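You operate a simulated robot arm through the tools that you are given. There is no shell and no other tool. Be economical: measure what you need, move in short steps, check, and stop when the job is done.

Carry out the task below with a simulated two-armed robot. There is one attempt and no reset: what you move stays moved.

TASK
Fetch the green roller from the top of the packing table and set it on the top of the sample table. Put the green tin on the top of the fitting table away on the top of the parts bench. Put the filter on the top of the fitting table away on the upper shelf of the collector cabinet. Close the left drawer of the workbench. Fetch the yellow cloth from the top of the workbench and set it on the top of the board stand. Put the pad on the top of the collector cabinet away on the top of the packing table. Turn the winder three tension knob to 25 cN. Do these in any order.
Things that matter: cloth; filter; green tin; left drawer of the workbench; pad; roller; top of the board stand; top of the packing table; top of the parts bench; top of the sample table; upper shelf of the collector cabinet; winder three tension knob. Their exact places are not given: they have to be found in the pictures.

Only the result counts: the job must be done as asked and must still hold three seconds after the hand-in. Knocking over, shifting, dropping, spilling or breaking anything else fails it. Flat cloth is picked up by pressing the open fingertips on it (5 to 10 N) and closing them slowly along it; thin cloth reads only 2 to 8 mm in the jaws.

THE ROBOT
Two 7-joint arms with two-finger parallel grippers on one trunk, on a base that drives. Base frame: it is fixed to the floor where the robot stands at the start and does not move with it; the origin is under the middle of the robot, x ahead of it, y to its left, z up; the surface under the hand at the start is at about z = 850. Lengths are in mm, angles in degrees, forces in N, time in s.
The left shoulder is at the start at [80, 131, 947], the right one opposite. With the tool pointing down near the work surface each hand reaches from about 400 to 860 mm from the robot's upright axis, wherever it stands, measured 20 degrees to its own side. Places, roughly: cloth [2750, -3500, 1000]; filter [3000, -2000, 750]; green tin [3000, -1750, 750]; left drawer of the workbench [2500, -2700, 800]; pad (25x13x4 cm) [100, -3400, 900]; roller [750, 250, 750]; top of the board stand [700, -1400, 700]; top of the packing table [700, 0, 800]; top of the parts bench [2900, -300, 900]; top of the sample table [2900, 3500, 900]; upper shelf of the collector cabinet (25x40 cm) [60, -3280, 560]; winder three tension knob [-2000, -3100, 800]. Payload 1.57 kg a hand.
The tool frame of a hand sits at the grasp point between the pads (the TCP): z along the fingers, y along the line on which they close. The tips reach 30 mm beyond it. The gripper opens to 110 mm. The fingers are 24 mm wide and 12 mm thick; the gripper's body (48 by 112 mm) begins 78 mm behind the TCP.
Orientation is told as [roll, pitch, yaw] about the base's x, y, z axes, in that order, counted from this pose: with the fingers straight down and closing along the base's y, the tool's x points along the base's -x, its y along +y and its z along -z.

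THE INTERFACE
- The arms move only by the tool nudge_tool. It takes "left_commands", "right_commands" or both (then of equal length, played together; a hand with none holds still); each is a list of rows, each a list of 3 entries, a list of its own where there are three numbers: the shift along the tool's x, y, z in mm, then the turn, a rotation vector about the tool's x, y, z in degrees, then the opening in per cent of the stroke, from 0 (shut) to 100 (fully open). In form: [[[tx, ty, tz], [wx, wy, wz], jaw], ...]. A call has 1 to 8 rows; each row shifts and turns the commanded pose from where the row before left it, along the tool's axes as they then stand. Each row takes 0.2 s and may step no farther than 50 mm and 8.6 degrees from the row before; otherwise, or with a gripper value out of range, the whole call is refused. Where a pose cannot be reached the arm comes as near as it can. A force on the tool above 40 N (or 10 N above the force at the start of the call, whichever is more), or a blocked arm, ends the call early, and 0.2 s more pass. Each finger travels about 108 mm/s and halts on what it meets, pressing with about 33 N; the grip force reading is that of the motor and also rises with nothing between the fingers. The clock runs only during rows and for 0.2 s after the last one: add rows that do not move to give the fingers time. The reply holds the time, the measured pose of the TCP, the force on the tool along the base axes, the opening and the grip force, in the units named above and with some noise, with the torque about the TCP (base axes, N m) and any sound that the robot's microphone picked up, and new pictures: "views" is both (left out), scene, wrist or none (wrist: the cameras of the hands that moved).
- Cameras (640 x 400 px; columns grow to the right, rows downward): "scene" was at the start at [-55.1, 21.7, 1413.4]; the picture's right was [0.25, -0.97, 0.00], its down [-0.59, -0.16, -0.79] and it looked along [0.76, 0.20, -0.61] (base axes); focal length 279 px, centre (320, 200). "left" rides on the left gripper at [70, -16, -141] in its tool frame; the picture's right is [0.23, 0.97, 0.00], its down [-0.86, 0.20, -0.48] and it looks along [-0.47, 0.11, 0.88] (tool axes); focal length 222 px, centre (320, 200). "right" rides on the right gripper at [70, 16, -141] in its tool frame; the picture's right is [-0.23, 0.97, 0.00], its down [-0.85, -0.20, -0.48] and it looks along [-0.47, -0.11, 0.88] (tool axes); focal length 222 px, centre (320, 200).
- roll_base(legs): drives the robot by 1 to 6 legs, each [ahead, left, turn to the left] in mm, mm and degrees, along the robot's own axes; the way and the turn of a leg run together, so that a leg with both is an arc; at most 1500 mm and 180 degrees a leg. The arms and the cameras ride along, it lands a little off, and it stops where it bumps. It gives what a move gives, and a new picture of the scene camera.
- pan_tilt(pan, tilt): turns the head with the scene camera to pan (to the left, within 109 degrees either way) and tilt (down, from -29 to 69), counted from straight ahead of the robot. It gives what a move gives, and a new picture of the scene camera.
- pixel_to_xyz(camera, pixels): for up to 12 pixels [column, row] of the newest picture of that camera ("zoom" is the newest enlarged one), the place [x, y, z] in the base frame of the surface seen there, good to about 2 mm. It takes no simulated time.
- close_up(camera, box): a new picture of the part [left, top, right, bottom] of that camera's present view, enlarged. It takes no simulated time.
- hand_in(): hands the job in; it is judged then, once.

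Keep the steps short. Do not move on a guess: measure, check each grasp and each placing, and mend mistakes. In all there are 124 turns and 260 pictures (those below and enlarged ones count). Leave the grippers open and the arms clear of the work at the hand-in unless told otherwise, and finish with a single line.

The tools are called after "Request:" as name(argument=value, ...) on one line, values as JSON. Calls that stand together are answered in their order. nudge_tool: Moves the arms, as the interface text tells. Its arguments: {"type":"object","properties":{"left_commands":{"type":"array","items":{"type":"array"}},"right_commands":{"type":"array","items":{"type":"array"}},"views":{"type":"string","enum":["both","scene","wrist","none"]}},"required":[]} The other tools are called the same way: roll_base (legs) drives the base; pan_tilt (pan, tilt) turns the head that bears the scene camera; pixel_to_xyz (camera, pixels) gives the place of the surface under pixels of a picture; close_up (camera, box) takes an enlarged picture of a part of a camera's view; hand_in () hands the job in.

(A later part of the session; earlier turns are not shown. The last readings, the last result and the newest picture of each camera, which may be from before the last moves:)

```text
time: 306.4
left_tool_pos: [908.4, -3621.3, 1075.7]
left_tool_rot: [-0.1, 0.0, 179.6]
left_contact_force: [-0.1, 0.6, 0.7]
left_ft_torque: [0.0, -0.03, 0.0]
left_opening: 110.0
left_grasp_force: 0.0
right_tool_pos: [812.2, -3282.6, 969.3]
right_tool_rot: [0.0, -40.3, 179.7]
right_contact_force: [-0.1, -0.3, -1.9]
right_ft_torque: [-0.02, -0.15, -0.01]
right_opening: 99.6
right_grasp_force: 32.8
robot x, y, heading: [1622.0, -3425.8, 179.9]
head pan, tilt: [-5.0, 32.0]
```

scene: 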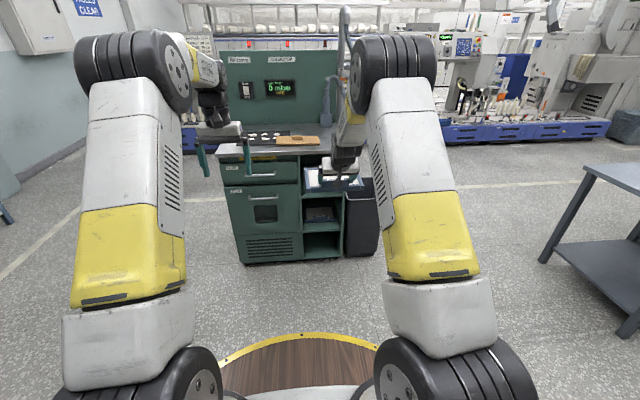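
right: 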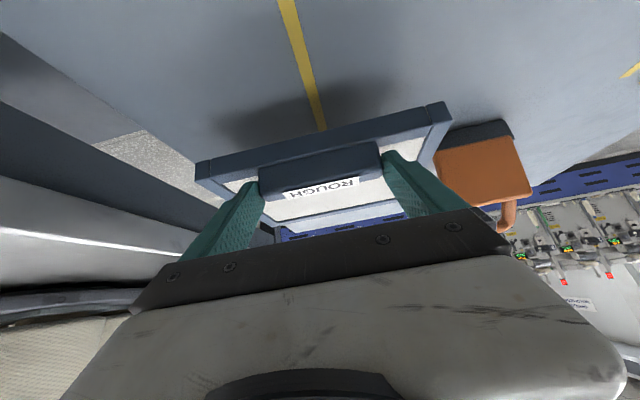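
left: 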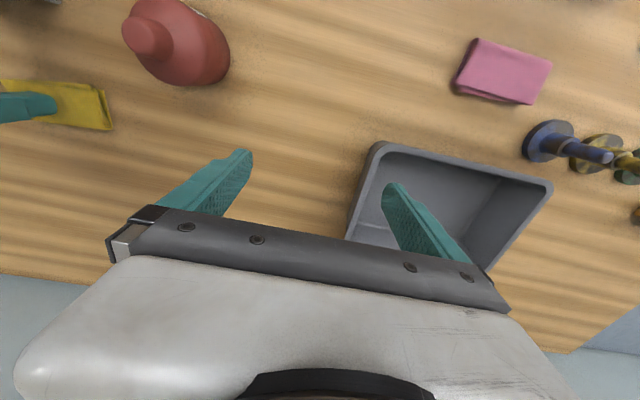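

I lower the filter to shelf height while still away from the cabinet.

Request:
nudge_tool(right_commands=[[[35.5, 0, 20.8], [0, 0, 0], 70], [[35.5, 0, 20.8], [0, 0, 0], 70], [[35.5, 0, 20.8], [0, 0, 0], 70], [[35.5, 0, 20.8], [0, 0, 0], 70], [[35.5, 0, 20.8], [0, 0, 0], 70], [[35.5, 0, 20.8], [0, 0, 0], 70], [[35.5, 0, 20.8], [0, 0, 0], 70], [[35.5, 0, 20.8], [0, 0, 0], 70]], views="both")

Request:
pixel_to_xyz(camera="scene", pixels=[[303, 193], [343, 193], [322, 194], [303, 170], [343, 170], [320, 185], [310, 155], [270, 215], [376, 185], [330, 190]])

```text
time: 308.2
left_tool_pos: [908.4, -3620.5, 1075.3]
left_tool_rot: [0.0, 0.0, 179.6]
left_contact_force: [-0.6, 0.4, 0.8]
left_ft_torque: [-0.01, 0.0, 0.02]
left_opening: 110.0
left_grasp_force: 0.0
right_tool_pos: [921.8, -3281.0, 658.8]
right_tool_rot: [0.1, -40.3, 179.7]
right_contact_force: [0.0, 0.1, -2.7]
right_ft_torque: [-0.04, -0.15, 0.01]
right_opening: 99.5
right_grasp_force: 33.2
robot x, y, heading: [1617.9, -3427.1, 179.7]
head pan, tilt: [-5.0, 32.0]
```

scene: 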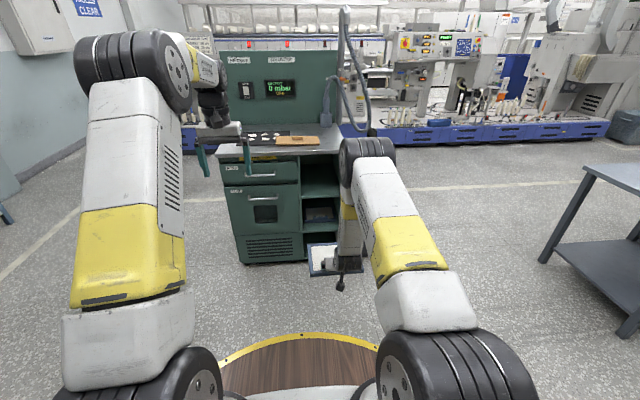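
right: 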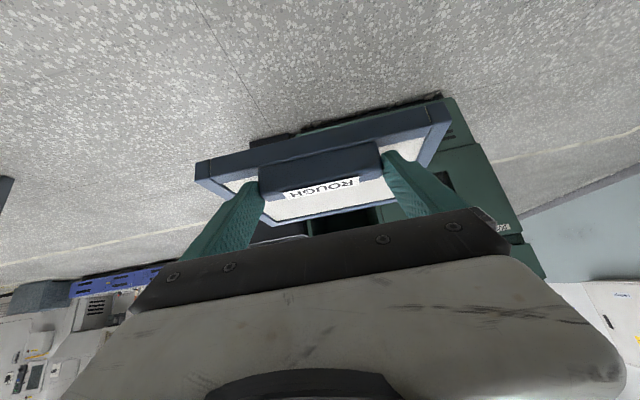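

```text
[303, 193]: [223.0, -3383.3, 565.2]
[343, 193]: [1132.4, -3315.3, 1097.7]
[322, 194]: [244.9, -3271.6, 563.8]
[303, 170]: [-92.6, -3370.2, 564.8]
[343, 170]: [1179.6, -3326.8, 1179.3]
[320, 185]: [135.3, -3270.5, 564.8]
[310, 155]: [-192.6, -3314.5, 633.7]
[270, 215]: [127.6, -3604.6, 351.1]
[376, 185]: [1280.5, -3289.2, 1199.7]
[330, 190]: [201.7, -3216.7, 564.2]
```

Shelf floor z≈565, opening y −3390…−3151, depth x −192…258. The filter is level with it. I drive 450 mm ahead and 11 mm right, then re-measure.

Request:
roll_base(legs=[[450, -11, 0]])

Request:
close_up(camera="right", box=[160, 60, 540, 260])

```text
time: 310.9
left_tool_pos: [457.7, -3608.2, 1075.2]
left_tool_rot: [-0.1, -0.1, 179.8]
left_contact_force: [0.6, 0.3, 0.0]
left_ft_torque: [-0.03, -0.01, 0.02]
left_opening: 110.0
left_grasp_force: 0.0
right_tool_pos: [471.0, -3269.2, 658.1]
right_tool_rot: [0.0, -40.2, 179.9]
right_contact_force: [0.2, -0.5, -2.1]
right_ft_torque: [-0.01, -0.17, -0.01]
right_opening: 99.8
right_grasp_force: 32.9
robot x, y, heading: [1168.0, -3414.4, 179.7]
head pan, tilt: [-5.0, 32.0]
```

scene: 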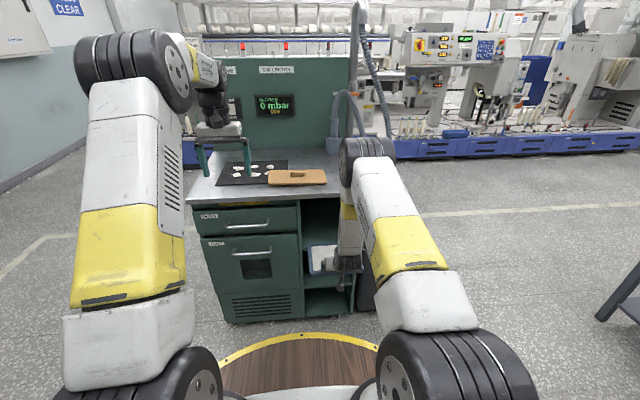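

```text
1.68 times, centred on (350, 160) of right
```

zoom: 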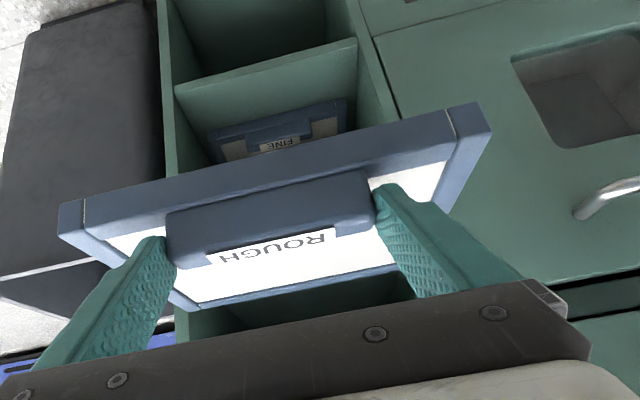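

I measure panel corners versus the shelf walls in this view.

Request:
pixel_to_xyz(camera="zoom", pixels=[[483, 112], [68, 225], [270, 205], [168, 20], [350, 10], [360, 60], [175, 110], [165, 60], [185, 330], [420, 285]])

```text
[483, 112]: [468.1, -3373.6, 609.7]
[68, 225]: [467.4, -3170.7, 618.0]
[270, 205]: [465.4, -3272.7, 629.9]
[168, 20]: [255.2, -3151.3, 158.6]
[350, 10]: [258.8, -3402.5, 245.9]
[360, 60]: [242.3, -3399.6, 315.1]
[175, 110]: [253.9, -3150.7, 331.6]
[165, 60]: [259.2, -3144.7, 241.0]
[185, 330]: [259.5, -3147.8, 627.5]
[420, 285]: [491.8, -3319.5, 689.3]
```

Panel y −3171…−3374 fits between walls −3151 and −3390. I drive 150 mm ahead so it enters.

Request:
roll_base(legs=[[150, 0, 0]])

Request:
close_up(camera="right", box=[160, 60, 540, 260])

```text
time: 312.2
left_tool_pos: [307.2, -3605.9, 1075.3]
left_tool_rot: [0.0, 0.0, 179.5]
left_contact_force: [-0.3, 0.3, -0.9]
left_ft_torque: [0.01, -0.01, -0.04]
left_opening: 110.2
left_grasp_force: 0.1
right_tool_pos: [319.2, -3266.6, 659.2]
right_tool_rot: [0.0, -40.2, 179.7]
right_contact_force: [0.1, -0.5, -2.4]
right_ft_torque: [0.0, -0.16, 0.0]
right_opening: 99.6
right_grasp_force: 33.8
robot x, y, heading: [1018.9, -3414.8, 179.5]
head pan, tilt: [-5.0, 32.0]
```

scene: 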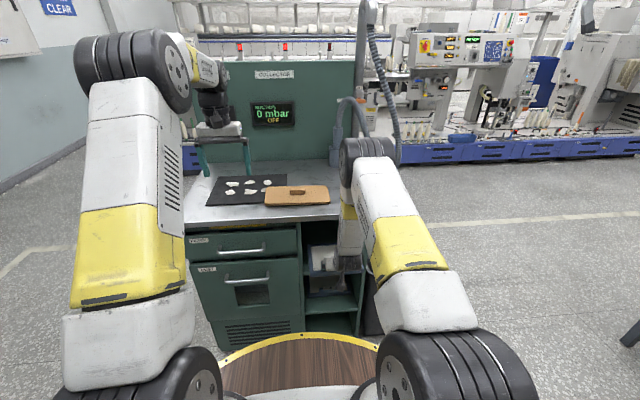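

```text
1.68 times, centred on (350, 160) of right
```

zoom: 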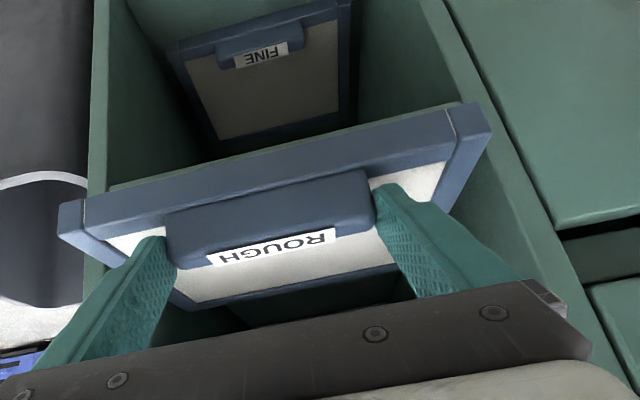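

It is entering cleanly. I push forward 62 mm with the arm, then lower toward the shelf floor.

Request:
nudge_tool(right_commands=[[[-15.8, 1, 13.3], [0, 0, 0], 70], [[-15.8, 1, 13.3], [0, 0, 0], 70], [[-15.8, 1, 13.3], [0, 0, 0], 70], [[10, 0, 12], [0, 0, 0], 70], [[6.4, 0, 7.7], [0, 0, 0], 70], [[3.2, 0, 3.8], [0, 0, 0], 70]], views="both")

```text
time: 313.6
left_tool_pos: [306.3, -3605.7, 1075.1]
left_tool_rot: [-0.1, -0.1, 179.6]
left_contact_force: [-0.4, -0.2, -0.4]
left_ft_torque: [0.02, 0.0, 0.01]
left_opening: 110.1
left_grasp_force: 0.0
right_tool_pos: [257.8, -3267.8, 629.1]
right_tool_rot: [0.0, -40.2, 179.7]
right_contact_force: [-0.4, 0.4, -0.9]
right_ft_torque: [0.03, -0.15, 0.0]
right_opening: 99.7
right_grasp_force: 32.7
robot x, y, heading: [1017.4, -3413.4, 179.7]
head pan, tilt: [-5.0, 32.0]
```

scene: 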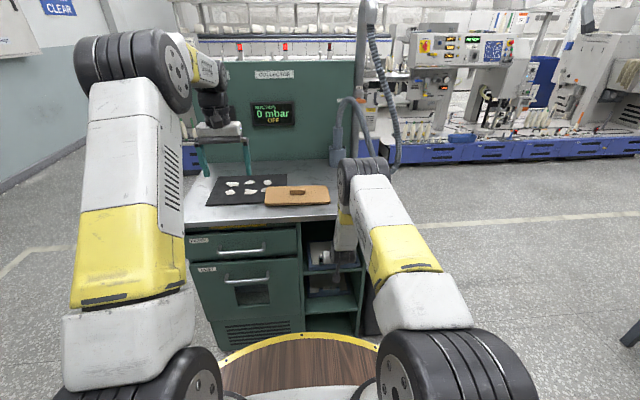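
right: 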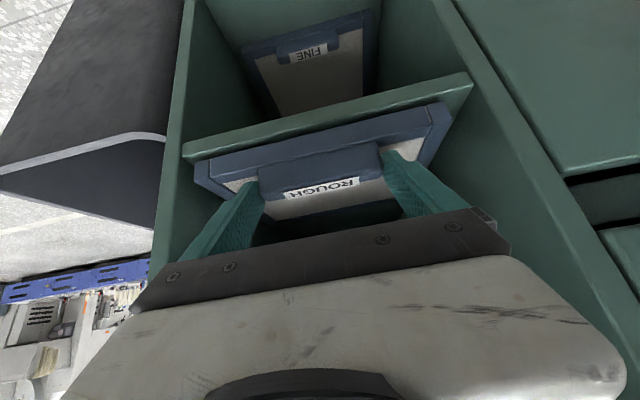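

Nearly down. I go 12 mm further in and lower to contact.

Request:
nudge_tool(right_commands=[[[-9.2, 0, 7.7], [0, 0, 0], 70], [[2.6, 0, 3.1], [0, 0, 0], 70], [[1.9, 0, 2.3], [0, 0, 0], 70], [[1.3, 0, 1.5], [0, 0, 0], 70]], views="none")

```text
time: 314.6
left_tool_pos: [307.7, -3606.1, 1075.9]
left_tool_rot: [0.0, -0.1, 179.6]
left_contact_force: [0.5, 0.0, 0.7]
left_ft_torque: [-0.01, -0.02, 0.0]
left_opening: 109.8
left_grasp_force: 0.0
right_tool_pos: [244.5, -3268.4, 621.9]
right_tool_rot: [-0.1, -40.6, 179.7]
right_contact_force: [5.6, 1.6, 25.7]
right_ft_torque: [0.09, -0.37, 0.16]
right_opening: 99.3
right_grasp_force: 32.9
robot x, y, heading: [1018.4, -3412.9, 179.6]
head pan, tilt: [-5.0, 32.0]
```

It rests on the shelf. I ease up 1 mm, open, and withdraw along the fingers.

Request:
nudge_tool(right_commands=[[[-0.8, 0, -1], [0, 0, 0], 92], [[0, 0, 0], [0, 0, 0], 100], [[0, 0, 0], [0, 0, 0], 100], [[0, 0, -30], [0, 0, 0], 100], [[0, 0, -40], [0, 0, 0], 100], [[0, 0, -40], [0, 0, 0], 100]], views="both")

Request:
pixel_to_xyz(camera="scene", pixels=[[297, 187], [297, 194], [273, 196], [320, 196], [290, 191], [304, 191], [297, 199], [337, 195], [252, 189], [300, 188]])

```text
time: 316.1
left_tool_pos: [306.5, -3606.8, 1075.4]
left_tool_rot: [0.0, 0.0, 179.6]
left_contact_force: [0.0, 0.5, -0.3]
left_ft_torque: [-0.03, -0.01, 0.01]
left_opening: 109.8
left_grasp_force: 0.0
right_tool_pos: [316.5, -3268.4, 704.6]
right_tool_rot: [-0.1, -40.2, 179.7]
right_contact_force: [0.1, 0.4, -0.8]
right_ft_torque: [0.02, -0.02, 0.02]
right_opening: 109.9
right_grasp_force: 0.0
robot x, y, heading: [1019.1, -3410.6, 179.8]
head pan, tilt: [-5.0, 32.0]
```

scene: 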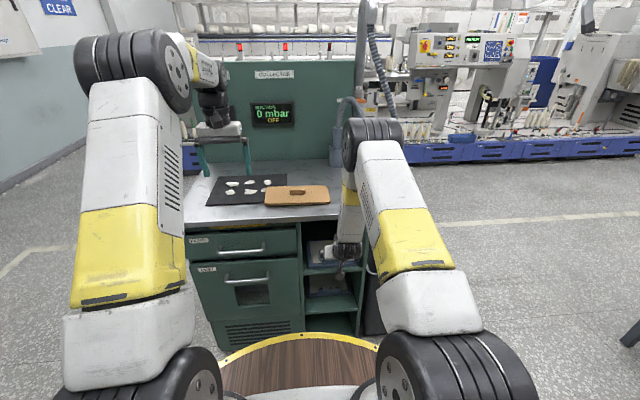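
right: 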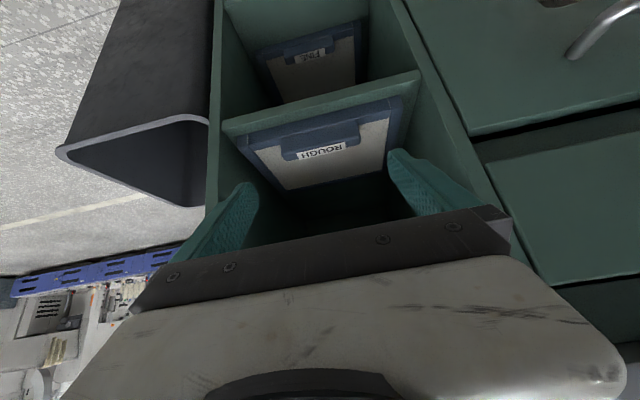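

```text
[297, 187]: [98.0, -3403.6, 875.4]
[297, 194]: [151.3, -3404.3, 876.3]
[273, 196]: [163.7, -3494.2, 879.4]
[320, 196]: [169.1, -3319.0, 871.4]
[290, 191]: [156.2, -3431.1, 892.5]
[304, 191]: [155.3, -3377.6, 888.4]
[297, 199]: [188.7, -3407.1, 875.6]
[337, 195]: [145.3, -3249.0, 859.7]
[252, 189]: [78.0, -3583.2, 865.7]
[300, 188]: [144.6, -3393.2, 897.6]
```

The filter is in the upper shelf. I enlarge the pad's grip, and withdraw and raise the right hand, untilting it.

Request:
nudge_tool(right_commands=[[[-7, 0, -48], [0, 0, 0], 100], [[-7, 0, -48], [0, 0, 0], 100], [[-7, 0, -48], [0, 0, 0], 100], [[-7, 0, -40], [0, 8, 0], 100], [[0, 0, -40], [0, 8, 0], 100], [[0, 0, -40], [0, 8, 0], 100], [[0, 0, -30], [0, 8, 0], 100], [[0, 0, -20], [0, 8, 0], 100]], views="none")

Request:
close_up(camera="scene", box=[190, 150, 350, 250])

Request:
pixel_to_xyz(camera="zoom", pixels=[[430, 165], [398, 168], [460, 166], [430, 175], [430, 155], [305, 150], [550, 150], [305, 215], [560, 200], [430, 150], [430, 215], [500, 165]])

```text
time: 317.9
left_tool_pos: [306.8, -3604.3, 1076.4]
left_tool_rot: [0.1, 0.0, 179.6]
left_contact_force: [1.0, 0.9, 0.5]
left_ft_torque: [0.01, -0.01, 0.0]
left_opening: 109.7
left_grasp_force: 0.1
right_tool_pos: [462.6, -3270.0, 983.2]
right_tool_rot: [0.0, -0.3, 179.7]
right_contact_force: [-0.5, 0.3, -0.5]
right_ft_torque: [-0.01, 0.04, 0.01]
right_opening: 110.0
right_grasp_force: 0.0
robot x, y, heading: [1018.6, -3410.2, 179.9]
head pan, tilt: [-5.0, 32.0]
```

```text
4.00 times, centred on (270, 200) of scene
```

zoom: 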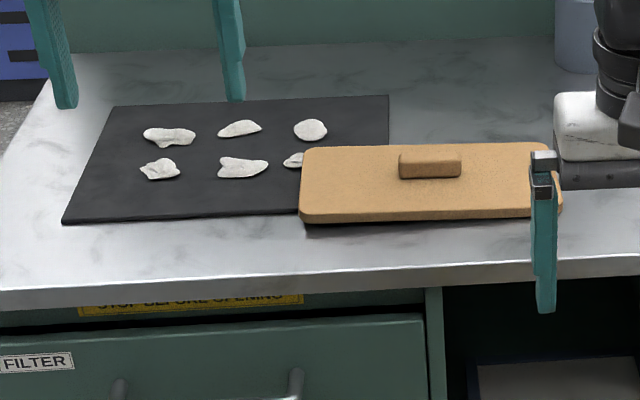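

```text
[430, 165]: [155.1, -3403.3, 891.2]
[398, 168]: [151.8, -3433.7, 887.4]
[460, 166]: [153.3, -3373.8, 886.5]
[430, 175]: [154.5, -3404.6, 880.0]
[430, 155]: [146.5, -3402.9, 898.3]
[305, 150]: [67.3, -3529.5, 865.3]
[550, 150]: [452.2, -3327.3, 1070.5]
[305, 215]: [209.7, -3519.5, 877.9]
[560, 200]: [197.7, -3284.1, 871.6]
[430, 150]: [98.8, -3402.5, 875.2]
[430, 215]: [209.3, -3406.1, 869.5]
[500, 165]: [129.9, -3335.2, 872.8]
```

Grip on pad: y −3434…−3373, x≈133–155, top z 898; pad top z≈876. I bring the left hand over it with the base.

Request:
roll_base(legs=[[0, -200, 0], [150, 0, 0]])

Request:
nudge_tool(left_commands=[[[0, 0, 40], [0, 0, 0], 100], [[0, 0, 40], [0, 0, 0], 90]], views="wrist")

```text
time: 320.4
left_tool_pos: [158.8, -3407.2, 1075.9]
left_tool_rot: [0.0, -0.1, 179.7]
left_contact_force: [0.3, 0.8, 0.5]
left_ft_torque: [-0.03, 0.01, 0.01]
left_opening: 110.2
left_grasp_force: 0.0
right_tool_pos: [313.8, -3070.1, 983.1]
right_tool_rot: [-0.1, -0.2, 179.7]
right_contact_force: [0.7, 0.6, -0.1]
right_ft_torque: [-0.02, 0.01, 0.0]
right_opening: 110.0
right_grasp_force: 0.1
robot x, y, heading: [871.2, -3213.0, 179.8]
head pan, tilt: [-5.0, 32.0]
```

scene: 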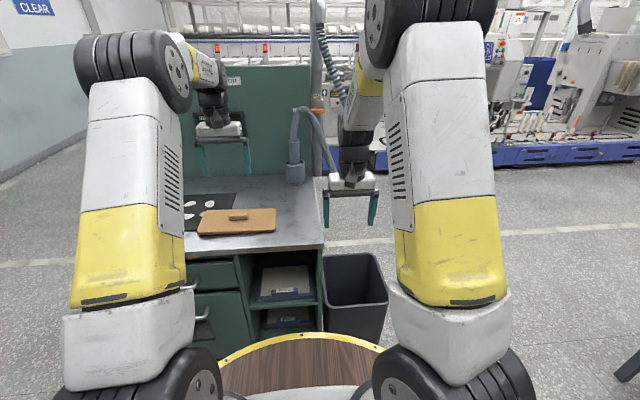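

```text
time: 321.0
left_tool_pos: [155.6, -3405.4, 996.8]
left_tool_rot: [0.0, 0.0, 179.7]
left_contact_force: [0.3, -0.6, 0.9]
left_ft_torque: [-0.02, 0.0, 0.01]
left_opening: 98.9
left_grasp_force: 0.1
right_tool_pos: [312.8, -3070.4, 983.0]
right_tool_rot: [0.0, -0.2, 179.8]
right_contact_force: [0.4, 0.6, 0.5]
right_ft_torque: [-0.01, 0.0, 0.01]
right_opening: 110.2
right_grasp_force: 0.0
robot x, y, heading: [867.9, -3213.6, 179.8]
head pan, tilt: [-5.0, 32.0]
```

left: 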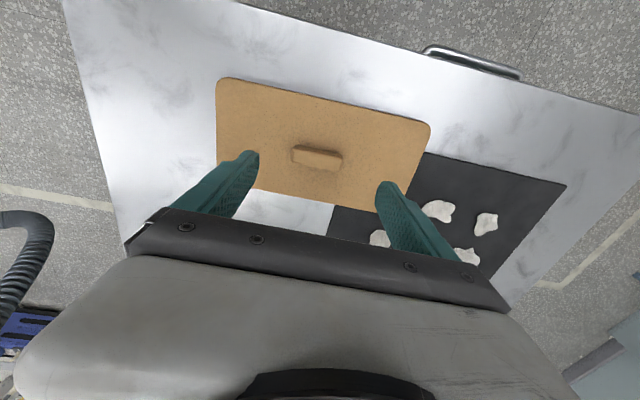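

I measure the grip with the left wrist camera.

Request:
pixel_to_xyz(camera="left", pixels=[[317, 155], [296, 150], [338, 158], [317, 148], [317, 163], [230, 90], [425, 128], [320, 100], [300, 192]])

```text
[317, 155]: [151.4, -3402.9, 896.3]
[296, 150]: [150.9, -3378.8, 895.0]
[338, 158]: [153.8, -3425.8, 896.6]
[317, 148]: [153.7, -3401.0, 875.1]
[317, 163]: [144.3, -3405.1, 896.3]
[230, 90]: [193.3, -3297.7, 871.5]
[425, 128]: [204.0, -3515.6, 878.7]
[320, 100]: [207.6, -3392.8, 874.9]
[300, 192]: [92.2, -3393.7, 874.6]
```

Grip centre ≈(144,−3404). I shift 11 mm, descend to TCP z≈911 and close.

Request:
nudge_tool(left_commands=[[[-11, 0, 40], [0, 0, 0], 85], [[0, 0, 36], [0, 0, 0], 80], [[0, 0, 9], [0, 0, 0], 75], [[0, 0, 0], [0, 0, 0], 60], [[0, 0, 0], [0, 0, 0], 50], [[0, 0, 0], [0, 0, 0], 35], [[0, 0, 0], [0, 0, 0], 35]], views="wrist")

```text
time: 322.6
left_tool_pos: [146.3, -3407.5, 911.1]
left_tool_rot: [-0.1, 0.0, 179.6]
left_contact_force: [0.4, -0.1, 0.7]
left_ft_torque: [0.03, 0.0, -0.02]
left_opening: 59.0
left_grasp_force: 32.8
right_tool_pos: [313.4, -3069.2, 983.5]
right_tool_rot: [0.0, -0.1, 179.8]
right_contact_force: [0.0, -0.4, -0.7]
right_ft_torque: [-0.02, -0.01, 0.0]
right_opening: 110.2
right_grasp_force: 0.0
robot x, y, heading: [871.1, -3214.5, 179.6]
head pan, tilt: [-5.0, 32.0]
```

left: 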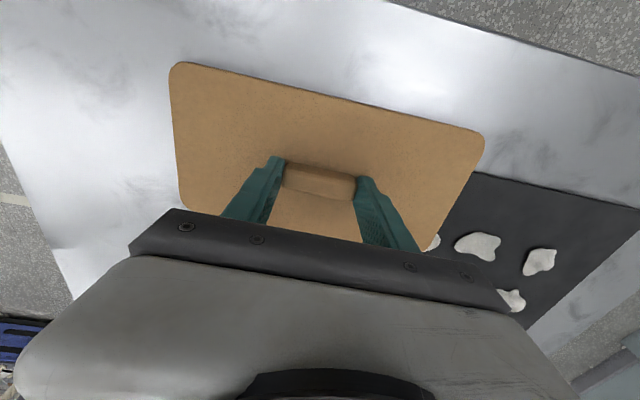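

Gripped (59 mm). I lift straight up slowly.

Request:
nudge_tool(left_commands=[[[0, 0, -15], [0, 0, 0], 35], [[0, 0, -30], [0, 0, 0], 35], [[0, 0, -45], [0, 0, 0], 35], [[0, 0, -45], [0, 0, 0], 35], [[0, 0, -45], [0, 0, 0], 35]], views="both")

```text
time: 323.8
left_tool_pos: [147.6, -3410.6, 1093.2]
left_tool_rot: [0.0, 0.2, 179.7]
left_contact_force: [-0.3, -0.4, -0.2]
left_ft_torque: [-0.03, 0.0, -0.01]
left_opening: 58.9
left_grasp_force: 32.9
right_tool_pos: [312.5, -3069.2, 982.9]
right_tool_rot: [0.0, -0.2, 179.8]
right_contact_force: [-0.3, -0.4, -0.2]
right_ft_torque: [0.02, -0.01, 0.01]
right_opening: 110.1
right_grasp_force: 0.0
robot x, y, heading: [869.9, -3212.7, 179.6]
head pan, tilt: [-5.0, 32.0]
```

scene: 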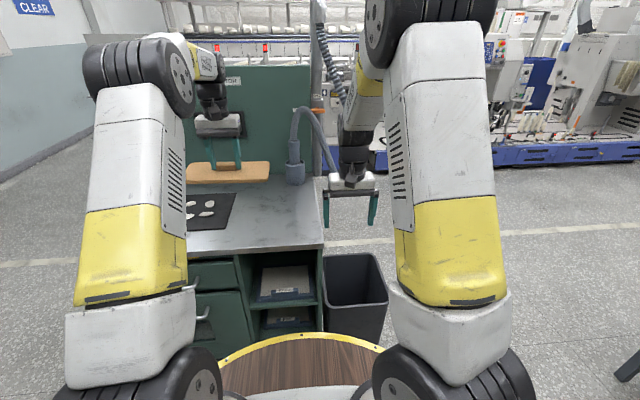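
left: 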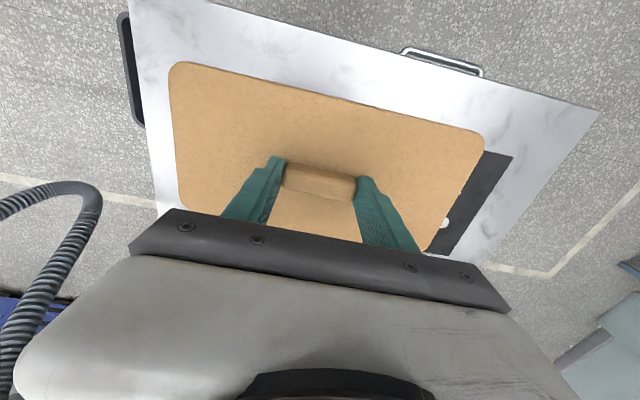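

Pad held level. I back off well and drive north along the aisle to the packing table's far side.

Request:
roll_base(legs=[[-980, 0, 0], [0, -1500, 0], [0, -1500, 0], [0, -440, 0]])

Request:
pan_tilt(pan=5, tilt=35)

Request:
nudge_tool(left_commands=[[[0, 0, 0], [0, 0, -8.5], 35], [[0, 0, 0], [0, 0, -8.5], 35], [[0, 0, 0], [0, 0, -8.5], 35], [[0, 0, 0], [0, 0, -8.5], 35], [[0, 0, 0], [0, 0, -8.5], 35], [[0, 0, 0], [0, 0, -8.5], 35], [[0, 0, 0], [0, 0, -8.5], 35], [[0, 0, 0], [0, 0, -8.5], 35]], views="scene")

```text
time: 345.0
left_tool_pos: [1212.8, 15.1, 1092.1]
left_tool_rot: [0.0, -0.1, 176.6]
left_contact_force: [0.1, 0.1, -1.8]
left_ft_torque: [0.04, 0.01, 0.01]
left_opening: 58.9
left_grasp_force: 33.2
right_tool_pos: [1396.1, 345.7, 982.7]
right_tool_rot: [0.0, -0.2, 176.6]
right_contact_force: [-0.1, -0.6, -0.9]
right_ft_torque: [-0.01, -0.01, 0.02]
right_opening: 110.0
right_grasp_force: 0.1
robot x, y, heading: [1943.2, 172.8, 176.5]
head pan, tilt: [-5.0, 32.0]
```

scene: 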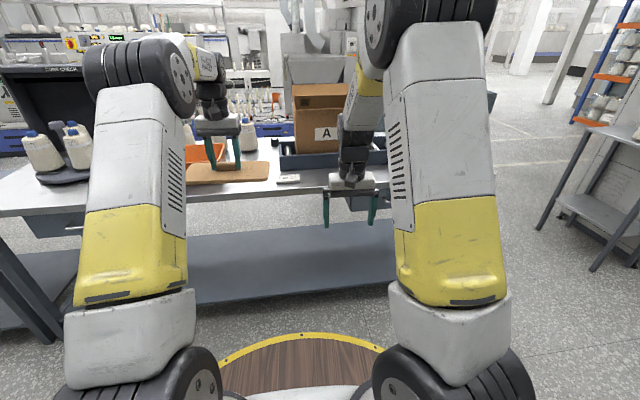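

```text
time: 345.7
left_tool_pos: [1212.9, 14.4, 1091.8]
left_tool_rot: [0.0, 0.0, 176.5]
left_contact_force: [-0.3, -0.3, -1.3]
left_ft_torque: [0.01, -0.04, -0.01]
left_opening: 58.8
left_grasp_force: 33.4
right_tool_pos: [1397.0, 345.4, 982.5]
right_tool_rot: [0.0, -0.3, 176.7]
right_contact_force: [0.4, -1.0, -0.1]
right_ft_torque: [-0.01, 0.01, 0.01]
right_opening: 109.9
right_grasp_force: 0.0
robot x, y, heading: [1945.3, 176.1, 176.8]
head pan, tilt: [5.0, 35.0]
```

scene: 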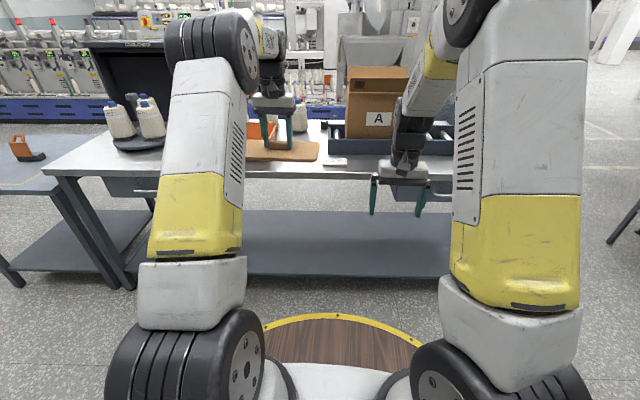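

```text
time: 347.5
left_tool_pos: [1212.5, 15.2, 1091.0]
left_tool_rot: [0.0, 0.1, -115.3]
left_contact_force: [1.0, 0.7, 0.1]
left_ft_torque: [-0.01, -0.01, -0.01]
left_opening: 58.7
left_grasp_force: 32.8
right_tool_pos: [1396.7, 345.8, 982.6]
right_tool_rot: [0.1, -0.2, 176.7]
right_contact_force: [-0.2, 0.5, 0.3]
right_ft_torque: [0.02, -0.03, 0.0]
right_opening: 110.0
right_grasp_force: 0.1
robot x, y, heading: [1945.3, 173.9, 176.7]
head pan, tilt: [5.0, 35.0]
```

scene: 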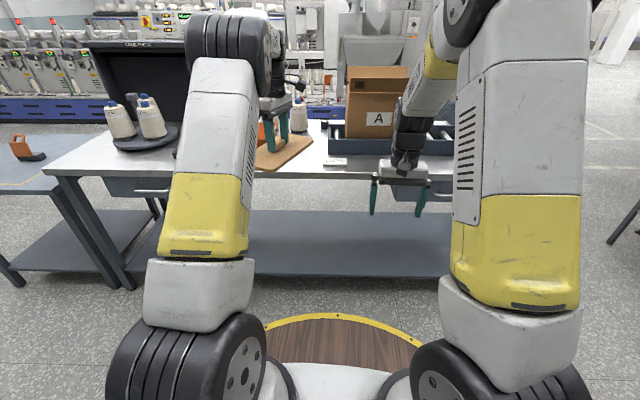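

I finish the hand's turn, and drive ahead so the pad is over the free area between the bin and the tray.

Request:
roll_base(legs=[[0, -62, 3.3], [420, 0, 0]])

Request:
nudge_tool(left_commands=[[[0, 0, 0], [0, 0, -8.5], 35], [[0, 0, 0], [0, 0, -8.5], 35], [[0, 0, 0], [0, 0, -5], 35]], views="both")

```text
time: 350.6
left_tool_pos: [809.2, 35.5, 1093.1]
left_tool_rot: [0.0, 0.0, -112.1]
left_contact_force: [0.3, 0.6, -0.4]
left_ft_torque: [0.0, 0.02, 0.0]
left_opening: 59.1
left_grasp_force: 33.0
right_tool_pos: [974.9, 377.2, 983.1]
right_tool_rot: [0.0, -0.2, -180.1]
right_contact_force: [-0.8, -0.4, 0.1]
right_ft_torque: [-0.04, -0.02, -0.05]
right_opening: 109.8
right_grasp_force: 0.0
robot x, y, heading: [1531.5, 235.9, 180.0]
head pan, tilt: [5.0, 35.0]
```

scene: 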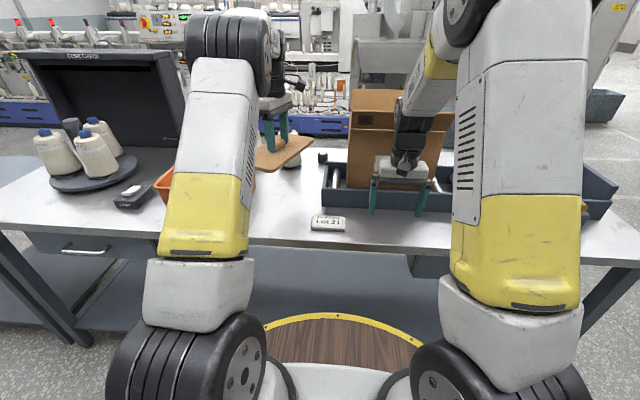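

```text
time: 351.4
left_tool_pos: [810.4, 35.5, 1091.5]
left_tool_rot: [0.0, 0.0, -90.0]
left_contact_force: [-0.4, 0.1, -0.5]
left_ft_torque: [0.01, 0.04, 0.02]
left_opening: 58.8
left_grasp_force: 33.1
right_tool_pos: [973.7, 378.0, 981.7]
right_tool_rot: [0.0, -0.3, -180.1]
right_contact_force: [0.1, 0.1, -0.2]
right_ft_torque: [0.0, -0.02, -0.01]
right_opening: 109.8
right_grasp_force: 0.1
robot x, y, heading: [1531.7, 237.2, 180.1]
head pan, tilt: [5.0, 35.0]
```

scene: 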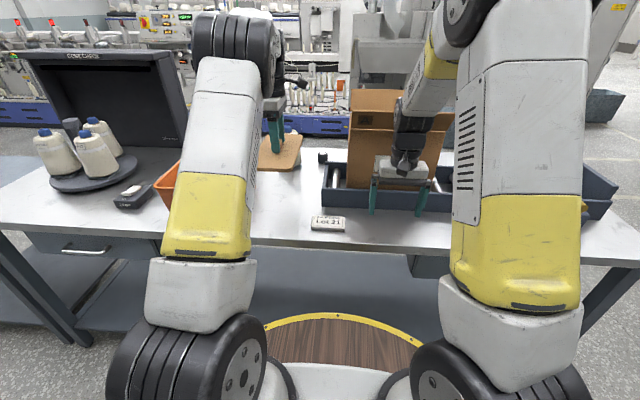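
left: 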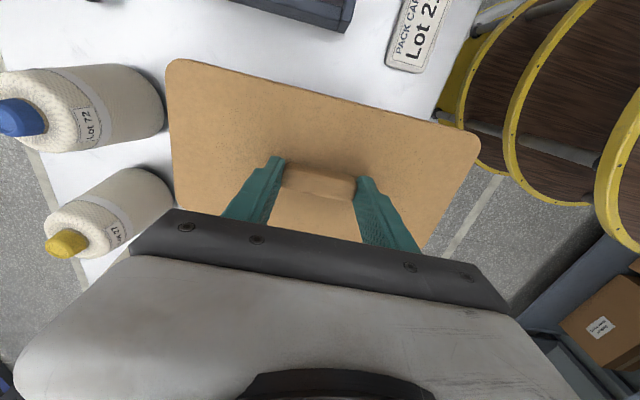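

I measure what surrounds the intended spot: tray, card, cones (left camera) and bin (scene).

Request:
pixel_to_xyz(camera="left", pixels=[[345, 32], [390, 65], [425, 72], [150, 110], [165, 200], [175, 65], [478, 150], [175, 205], [430, 110], [190, 40]])

Request:
pixel_to_xyz(camera="scene", pixels=[[181, 163], [156, 188], [168, 207], [252, 215], [255, 230], [313, 218], [258, 175], [292, 160], [300, 140], [310, 165], [325, 190]])

```text
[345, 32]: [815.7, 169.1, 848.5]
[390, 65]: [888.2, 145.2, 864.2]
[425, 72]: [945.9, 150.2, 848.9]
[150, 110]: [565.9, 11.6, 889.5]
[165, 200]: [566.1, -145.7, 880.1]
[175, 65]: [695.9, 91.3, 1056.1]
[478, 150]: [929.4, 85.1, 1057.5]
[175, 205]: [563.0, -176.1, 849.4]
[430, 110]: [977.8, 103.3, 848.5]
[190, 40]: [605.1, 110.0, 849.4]
```

```text
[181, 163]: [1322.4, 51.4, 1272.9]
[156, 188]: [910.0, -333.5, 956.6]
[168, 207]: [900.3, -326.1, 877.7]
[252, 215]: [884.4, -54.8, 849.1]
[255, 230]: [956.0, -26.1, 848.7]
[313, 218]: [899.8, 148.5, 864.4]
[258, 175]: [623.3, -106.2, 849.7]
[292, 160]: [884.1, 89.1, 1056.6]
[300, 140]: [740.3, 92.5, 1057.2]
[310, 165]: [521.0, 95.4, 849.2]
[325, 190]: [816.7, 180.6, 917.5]
```

The spot (x 685–935, y −30…97) is free: card at y>140, tray y>165, cones x<570, bin y<−90. I lower the pad.

Request:
nudge_tool(left_commands=[[[0, 0, 45], [0, 0, 0], 35], [[0, 0, 45], [0, 0, 0], 35], [[0, 0, 45], [0, 0, 0], 35], [[0, 0, 35], [0, 0, 0], 35], [[0, 0, 10], [0, 0, 0], 35], [[0, 0, 5], [0, 0, 0], 35]], views="wrist")

```text
time: 352.8
left_tool_pos: [808.6, 36.1, 906.3]
left_tool_rot: [0.0, 0.0, -90.1]
left_contact_force: [0.3, -0.2, -0.8]
left_ft_torque: [0.03, 0.0, 0.0]
left_opening: 58.8
left_grasp_force: 33.7
right_tool_pos: [974.3, 376.1, 982.2]
right_tool_rot: [0.0, -0.2, -180.0]
right_contact_force: [-0.5, -0.3, -0.1]
right_ft_torque: [0.01, 0.02, -0.02]
right_opening: 110.1
right_grasp_force: 0.0
robot x, y, heading: [1532.2, 237.2, 180.0]
head pan, tilt: [5.0, 35.0]
```

left: 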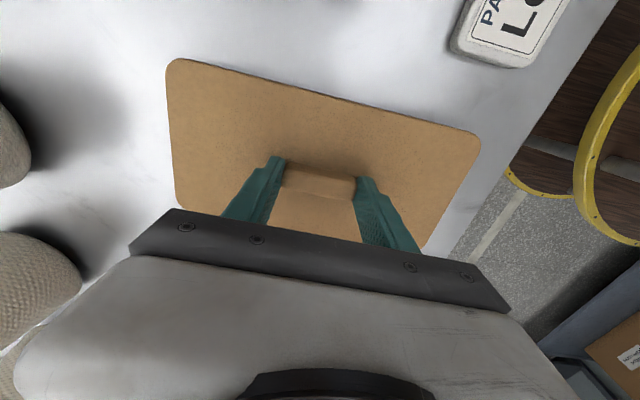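

Request:
nudge_tool(left_commands=[[[0, 0, 3], [0, 0, 0], 35], [[0, 0, 2], [0, 0, 0], 35], [[0, 0, 2], [0, 0, 0], 35]], views="none")

```text
time: 353.6
left_tool_pos: [809.8, 36.2, 900.1]
left_tool_rot: [0.0, 0.0, -90.1]
left_contact_force: [-0.6, 0.7, -0.3]
left_ft_torque: [0.0, 0.0, 0.0]
left_opening: 58.5
left_grasp_force: 33.0
right_tool_pos: [974.2, 376.7, 983.0]
right_tool_rot: [0.0, -0.2, -180.0]
right_contact_force: [-0.2, 0.2, 0.7]
right_ft_torque: [0.02, -0.01, 0.0]
right_opening: 109.8
right_grasp_force: 0.1
robot x, y, heading: [1528.7, 237.7, 179.8]
head pan, tilt: [5.0, 35.0]
```

No contact yet; I go on in small steps.

Request:
nudge_tool(left_commands=[[[0, 0, 2], [0, 0, 0], 35], [[0, 0, 2], [0, 0, 0], 35], [[0, 0, 2], [0, 0, 0], 35]], views="none")

```text
time: 354.4
left_tool_pos: [809.9, 36.7, 896.3]
left_tool_rot: [-0.2, 0.1, -90.1]
left_contact_force: [1.2, -0.9, 17.0]
left_ft_torque: [-0.14, -0.59, 0.0]
left_opening: 58.7
left_grasp_force: 32.5
right_tool_pos: [975.0, 377.4, 982.6]
right_tool_rot: [0.0, -0.3, -180.0]
right_contact_force: [1.2, 0.2, -0.1]
right_ft_torque: [0.01, 0.03, 0.01]
right_opening: 110.0
right_grasp_force: 0.0
robot x, y, heading: [1531.5, 236.4, 179.9]
head pan, tilt: [5.0, 35.0]
```

Contact (17 N). I release and rise.

Request:
nudge_tool(left_commands=[[[0, 0, -1], [0, 0, 0], 65], [[0, 0, 0], [0, 0, 0], 75], [[0, 0, -15], [0, 0, 0], 80], [[0, 0, -45], [0, 0, 0], 80], [[0, 0, -50], [0, 0, 0], 80], [[0, 0, -50], [0, 0, 0], 80], [[0, 0, -40], [0, 0, 0], 100]], views="wrist")

```text
time: 356.0
left_tool_pos: [811.5, 34.2, 1096.7]
left_tool_rot: [0.0, 0.0, -90.1]
left_contact_force: [-0.5, -0.3, 0.1]
left_ft_torque: [-0.01, 0.0, -0.05]
left_opening: 109.9
left_grasp_force: 0.0
right_tool_pos: [975.0, 376.6, 982.2]
right_tool_rot: [0.0, -0.2, -180.0]
right_contact_force: [-0.4, -0.4, -0.5]
right_ft_torque: [-0.02, 0.01, -0.03]
right_opening: 110.1
right_grasp_force: 0.1
robot x, y, heading: [1533.2, 237.3, 180.0]
head pan, tilt: [5.0, 35.0]
```

left: 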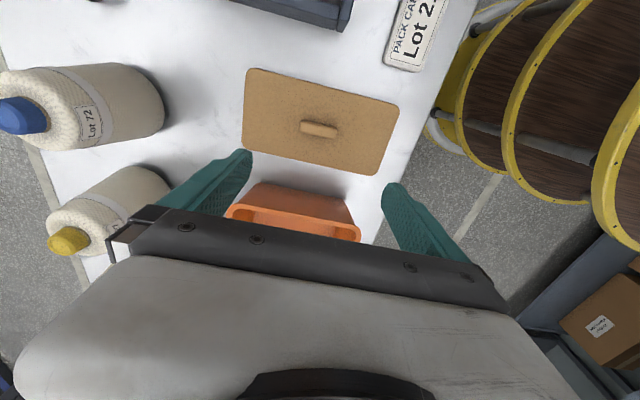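

The pad is on the packing table. Now the knob: I drive south and then west between board stand and cabinet, and look at the winders.

Request:
roll_base(legs=[[-300, 0, 0], [0, 1400, 0], [0, 1270, 0], [1400, 0, 0]])

Request:
pan_tilt(pan=15, tilt=15)

```text
time: 377.2
left_tool_pos: [-260.8, -2643.3, 1097.7]
left_tool_rot: [0.0, 0.0, -90.0]
left_contact_force: [0.1, -0.5, -0.5]
left_ft_torque: [0.0, 0.0, 0.02]
left_opening: 109.9
left_grasp_force: 0.0
right_tool_pos: [-99.9, -2300.2, 983.2]
right_tool_rot: [0.0, -0.2, -180.0]
right_contact_force: [0.6, -0.3, -0.9]
right_ft_torque: [0.01, 0.01, -0.03]
right_opening: 110.1
right_grasp_force: 0.1
robot x, y, heading: [456.8, -2444.4, -179.9]
head pan, tilt: [5.0, 35.0]
```

scene: 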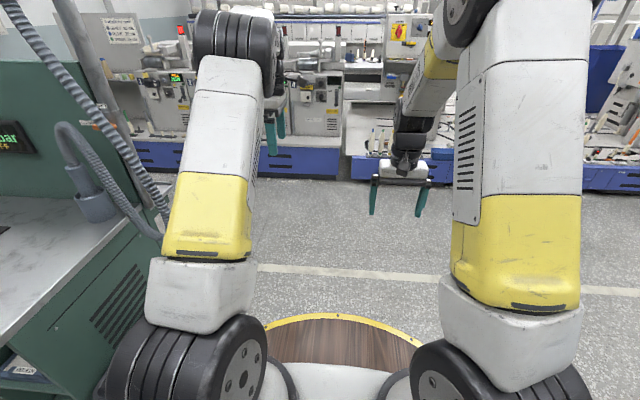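

```text
time: 378.1
left_tool_pos: [-261.9, -2644.2, 1097.4]
left_tool_rot: [0.0, 0.0, -90.0]
left_contact_force: [0.9, 0.5, 0.0]
left_ft_torque: [-0.02, -0.01, 0.02]
left_opening: 109.8
left_grasp_force: 0.1
right_tool_pos: [-99.5, -2300.2, 982.2]
right_tool_rot: [0.0, -0.2, -179.9]
right_contact_force: [0.0, -0.5, 0.3]
right_ft_torque: [0.04, 0.02, 0.0]
right_opening: 110.1
right_grasp_force: 0.1
robot x, y, heading: [460.0, -2442.8, -179.7]
head pan, tilt: [15.0, 15.0]
```

scene: 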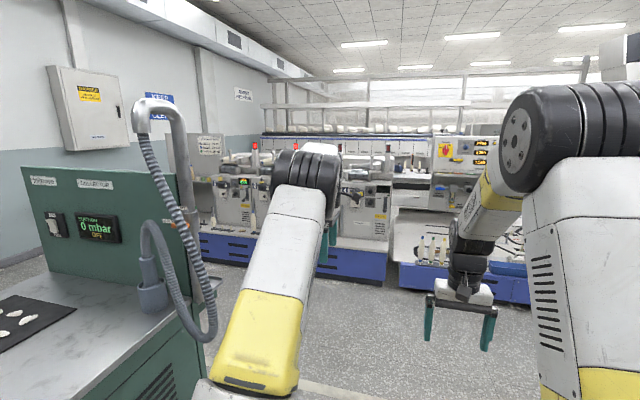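

The winder units stand at the back (around (240,200) and (360,200)). I enlarge to find numbers.

Request:
close_up(camera="scene", box=[180, 120, 420, 280])

Request:
pixel_to_xyz(camera="scene", pixels=[[232, 205], [380, 225], [355, 215], [225, 245], [350, 262], [375, 200], [430, 280], [246, 180]])

```text
2.50 times, centred on (300, 200) of scene
```

zoom: 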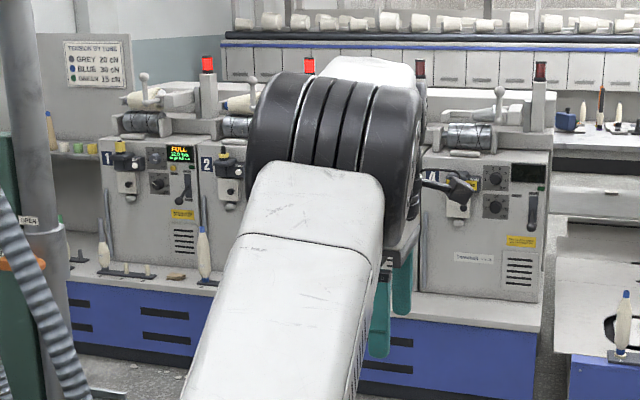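

```text
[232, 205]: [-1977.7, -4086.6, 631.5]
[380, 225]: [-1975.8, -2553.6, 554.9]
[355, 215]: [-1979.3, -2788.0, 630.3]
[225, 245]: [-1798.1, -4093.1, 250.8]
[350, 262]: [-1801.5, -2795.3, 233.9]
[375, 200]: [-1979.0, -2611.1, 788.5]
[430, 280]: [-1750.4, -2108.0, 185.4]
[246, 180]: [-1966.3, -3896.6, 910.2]
```

Unit numbers run 1, 2, (3), 4 from left; unit 4 is near y≈−2700, so three is at y≈−3100. I drive in front of it.

Request:
roll_base(legs=[[1400, 0, 0], [0, 640, 0]])

Request:
pan_tilt(pan=0, tilt=30)

Request:
close_up(camera="scene", box=[180, 80, 480, 280])

```text
time: 388.4
left_tool_pos: [-1694.9, -3273.8, 1096.6]
left_tool_rot: [-0.1, 0.0, -90.7]
left_contact_force: [-0.2, -0.1, 0.1]
left_ft_torque: [0.01, -0.02, -0.02]
left_opening: 110.0
left_grasp_force: 0.1
right_tool_pos: [-1528.9, -2934.6, 982.4]
right_tool_rot: [0.0, -0.2, 179.3]
right_contact_force: [0.3, 1.0, 0.7]
right_ft_torque: [0.02, -0.01, 0.01]
right_opening: 110.0
right_grasp_force: 0.1
robot x, y, heading: [-978.5, -3078.4, 179.3]
head pan, tilt: [15.0, 15.0]
```

scene: 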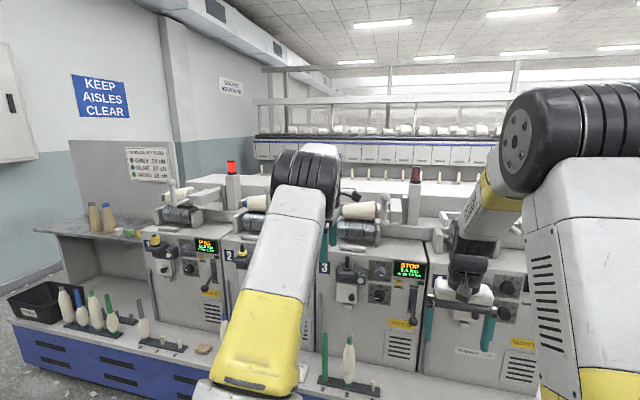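

```text
time: 389.1
left_tool_pos: [-1696.5, -3274.9, 1096.5]
left_tool_rot: [0.0, 0.0, -90.8]
left_contact_force: [0.1, -0.6, -0.1]
left_ft_torque: [0.02, -0.03, -0.01]
left_opening: 109.8
left_grasp_force: 0.2
right_tool_pos: [-1529.6, -2934.3, 982.3]
right_tool_rot: [0.0, -0.2, 179.3]
right_contact_force: [0.1, 0.7, -0.1]
right_ft_torque: [-0.02, 0.0, 0.0]
right_opening: 110.0
right_grasp_force: 0.0
robot x, y, heading: [-970.5, -3078.2, 179.2]
head pan, tilt: [0.0, 30.0]
```

scene: 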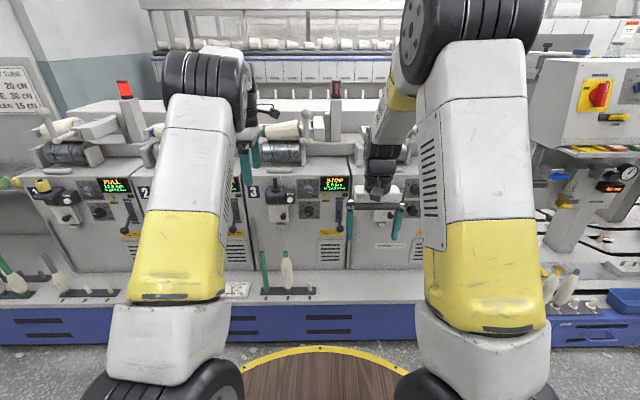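

```text
2.00 times, centred on (330, 180) of scene
```

zoom: 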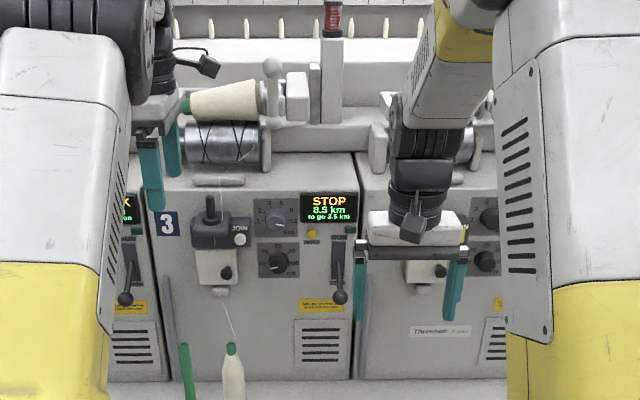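

Unit 3 has two knobs. I enlarge them.

Request:
close_up(camera="scene", box=[295, 172, 361, 228])

Request:
pixel_to_xyz(camera="zoom", pixels=[[140, 120], [140, 290], [150, 290], [110, 230], [200, 230], [110, 340], [200, 340], [60, 300], [230, 340], [155, 250]])

```text
7.14 times, centred on (328, 200) of scene
```

zoom: 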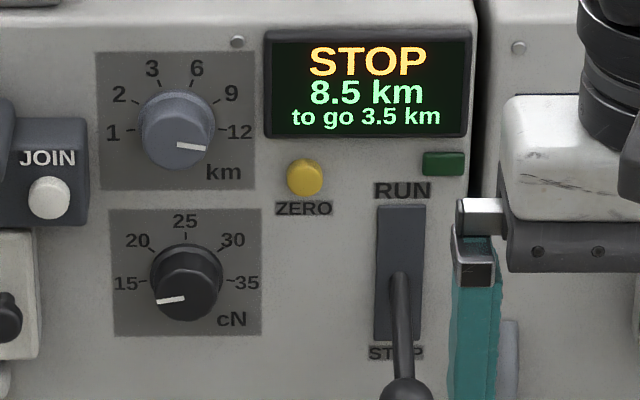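

```text
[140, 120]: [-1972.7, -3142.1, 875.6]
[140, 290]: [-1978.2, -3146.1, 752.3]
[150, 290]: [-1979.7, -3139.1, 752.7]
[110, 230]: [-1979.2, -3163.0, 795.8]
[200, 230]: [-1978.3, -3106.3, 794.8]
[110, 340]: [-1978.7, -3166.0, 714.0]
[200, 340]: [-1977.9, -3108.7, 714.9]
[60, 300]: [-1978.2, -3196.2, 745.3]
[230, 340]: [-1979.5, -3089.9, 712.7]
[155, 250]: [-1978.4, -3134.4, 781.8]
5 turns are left
```

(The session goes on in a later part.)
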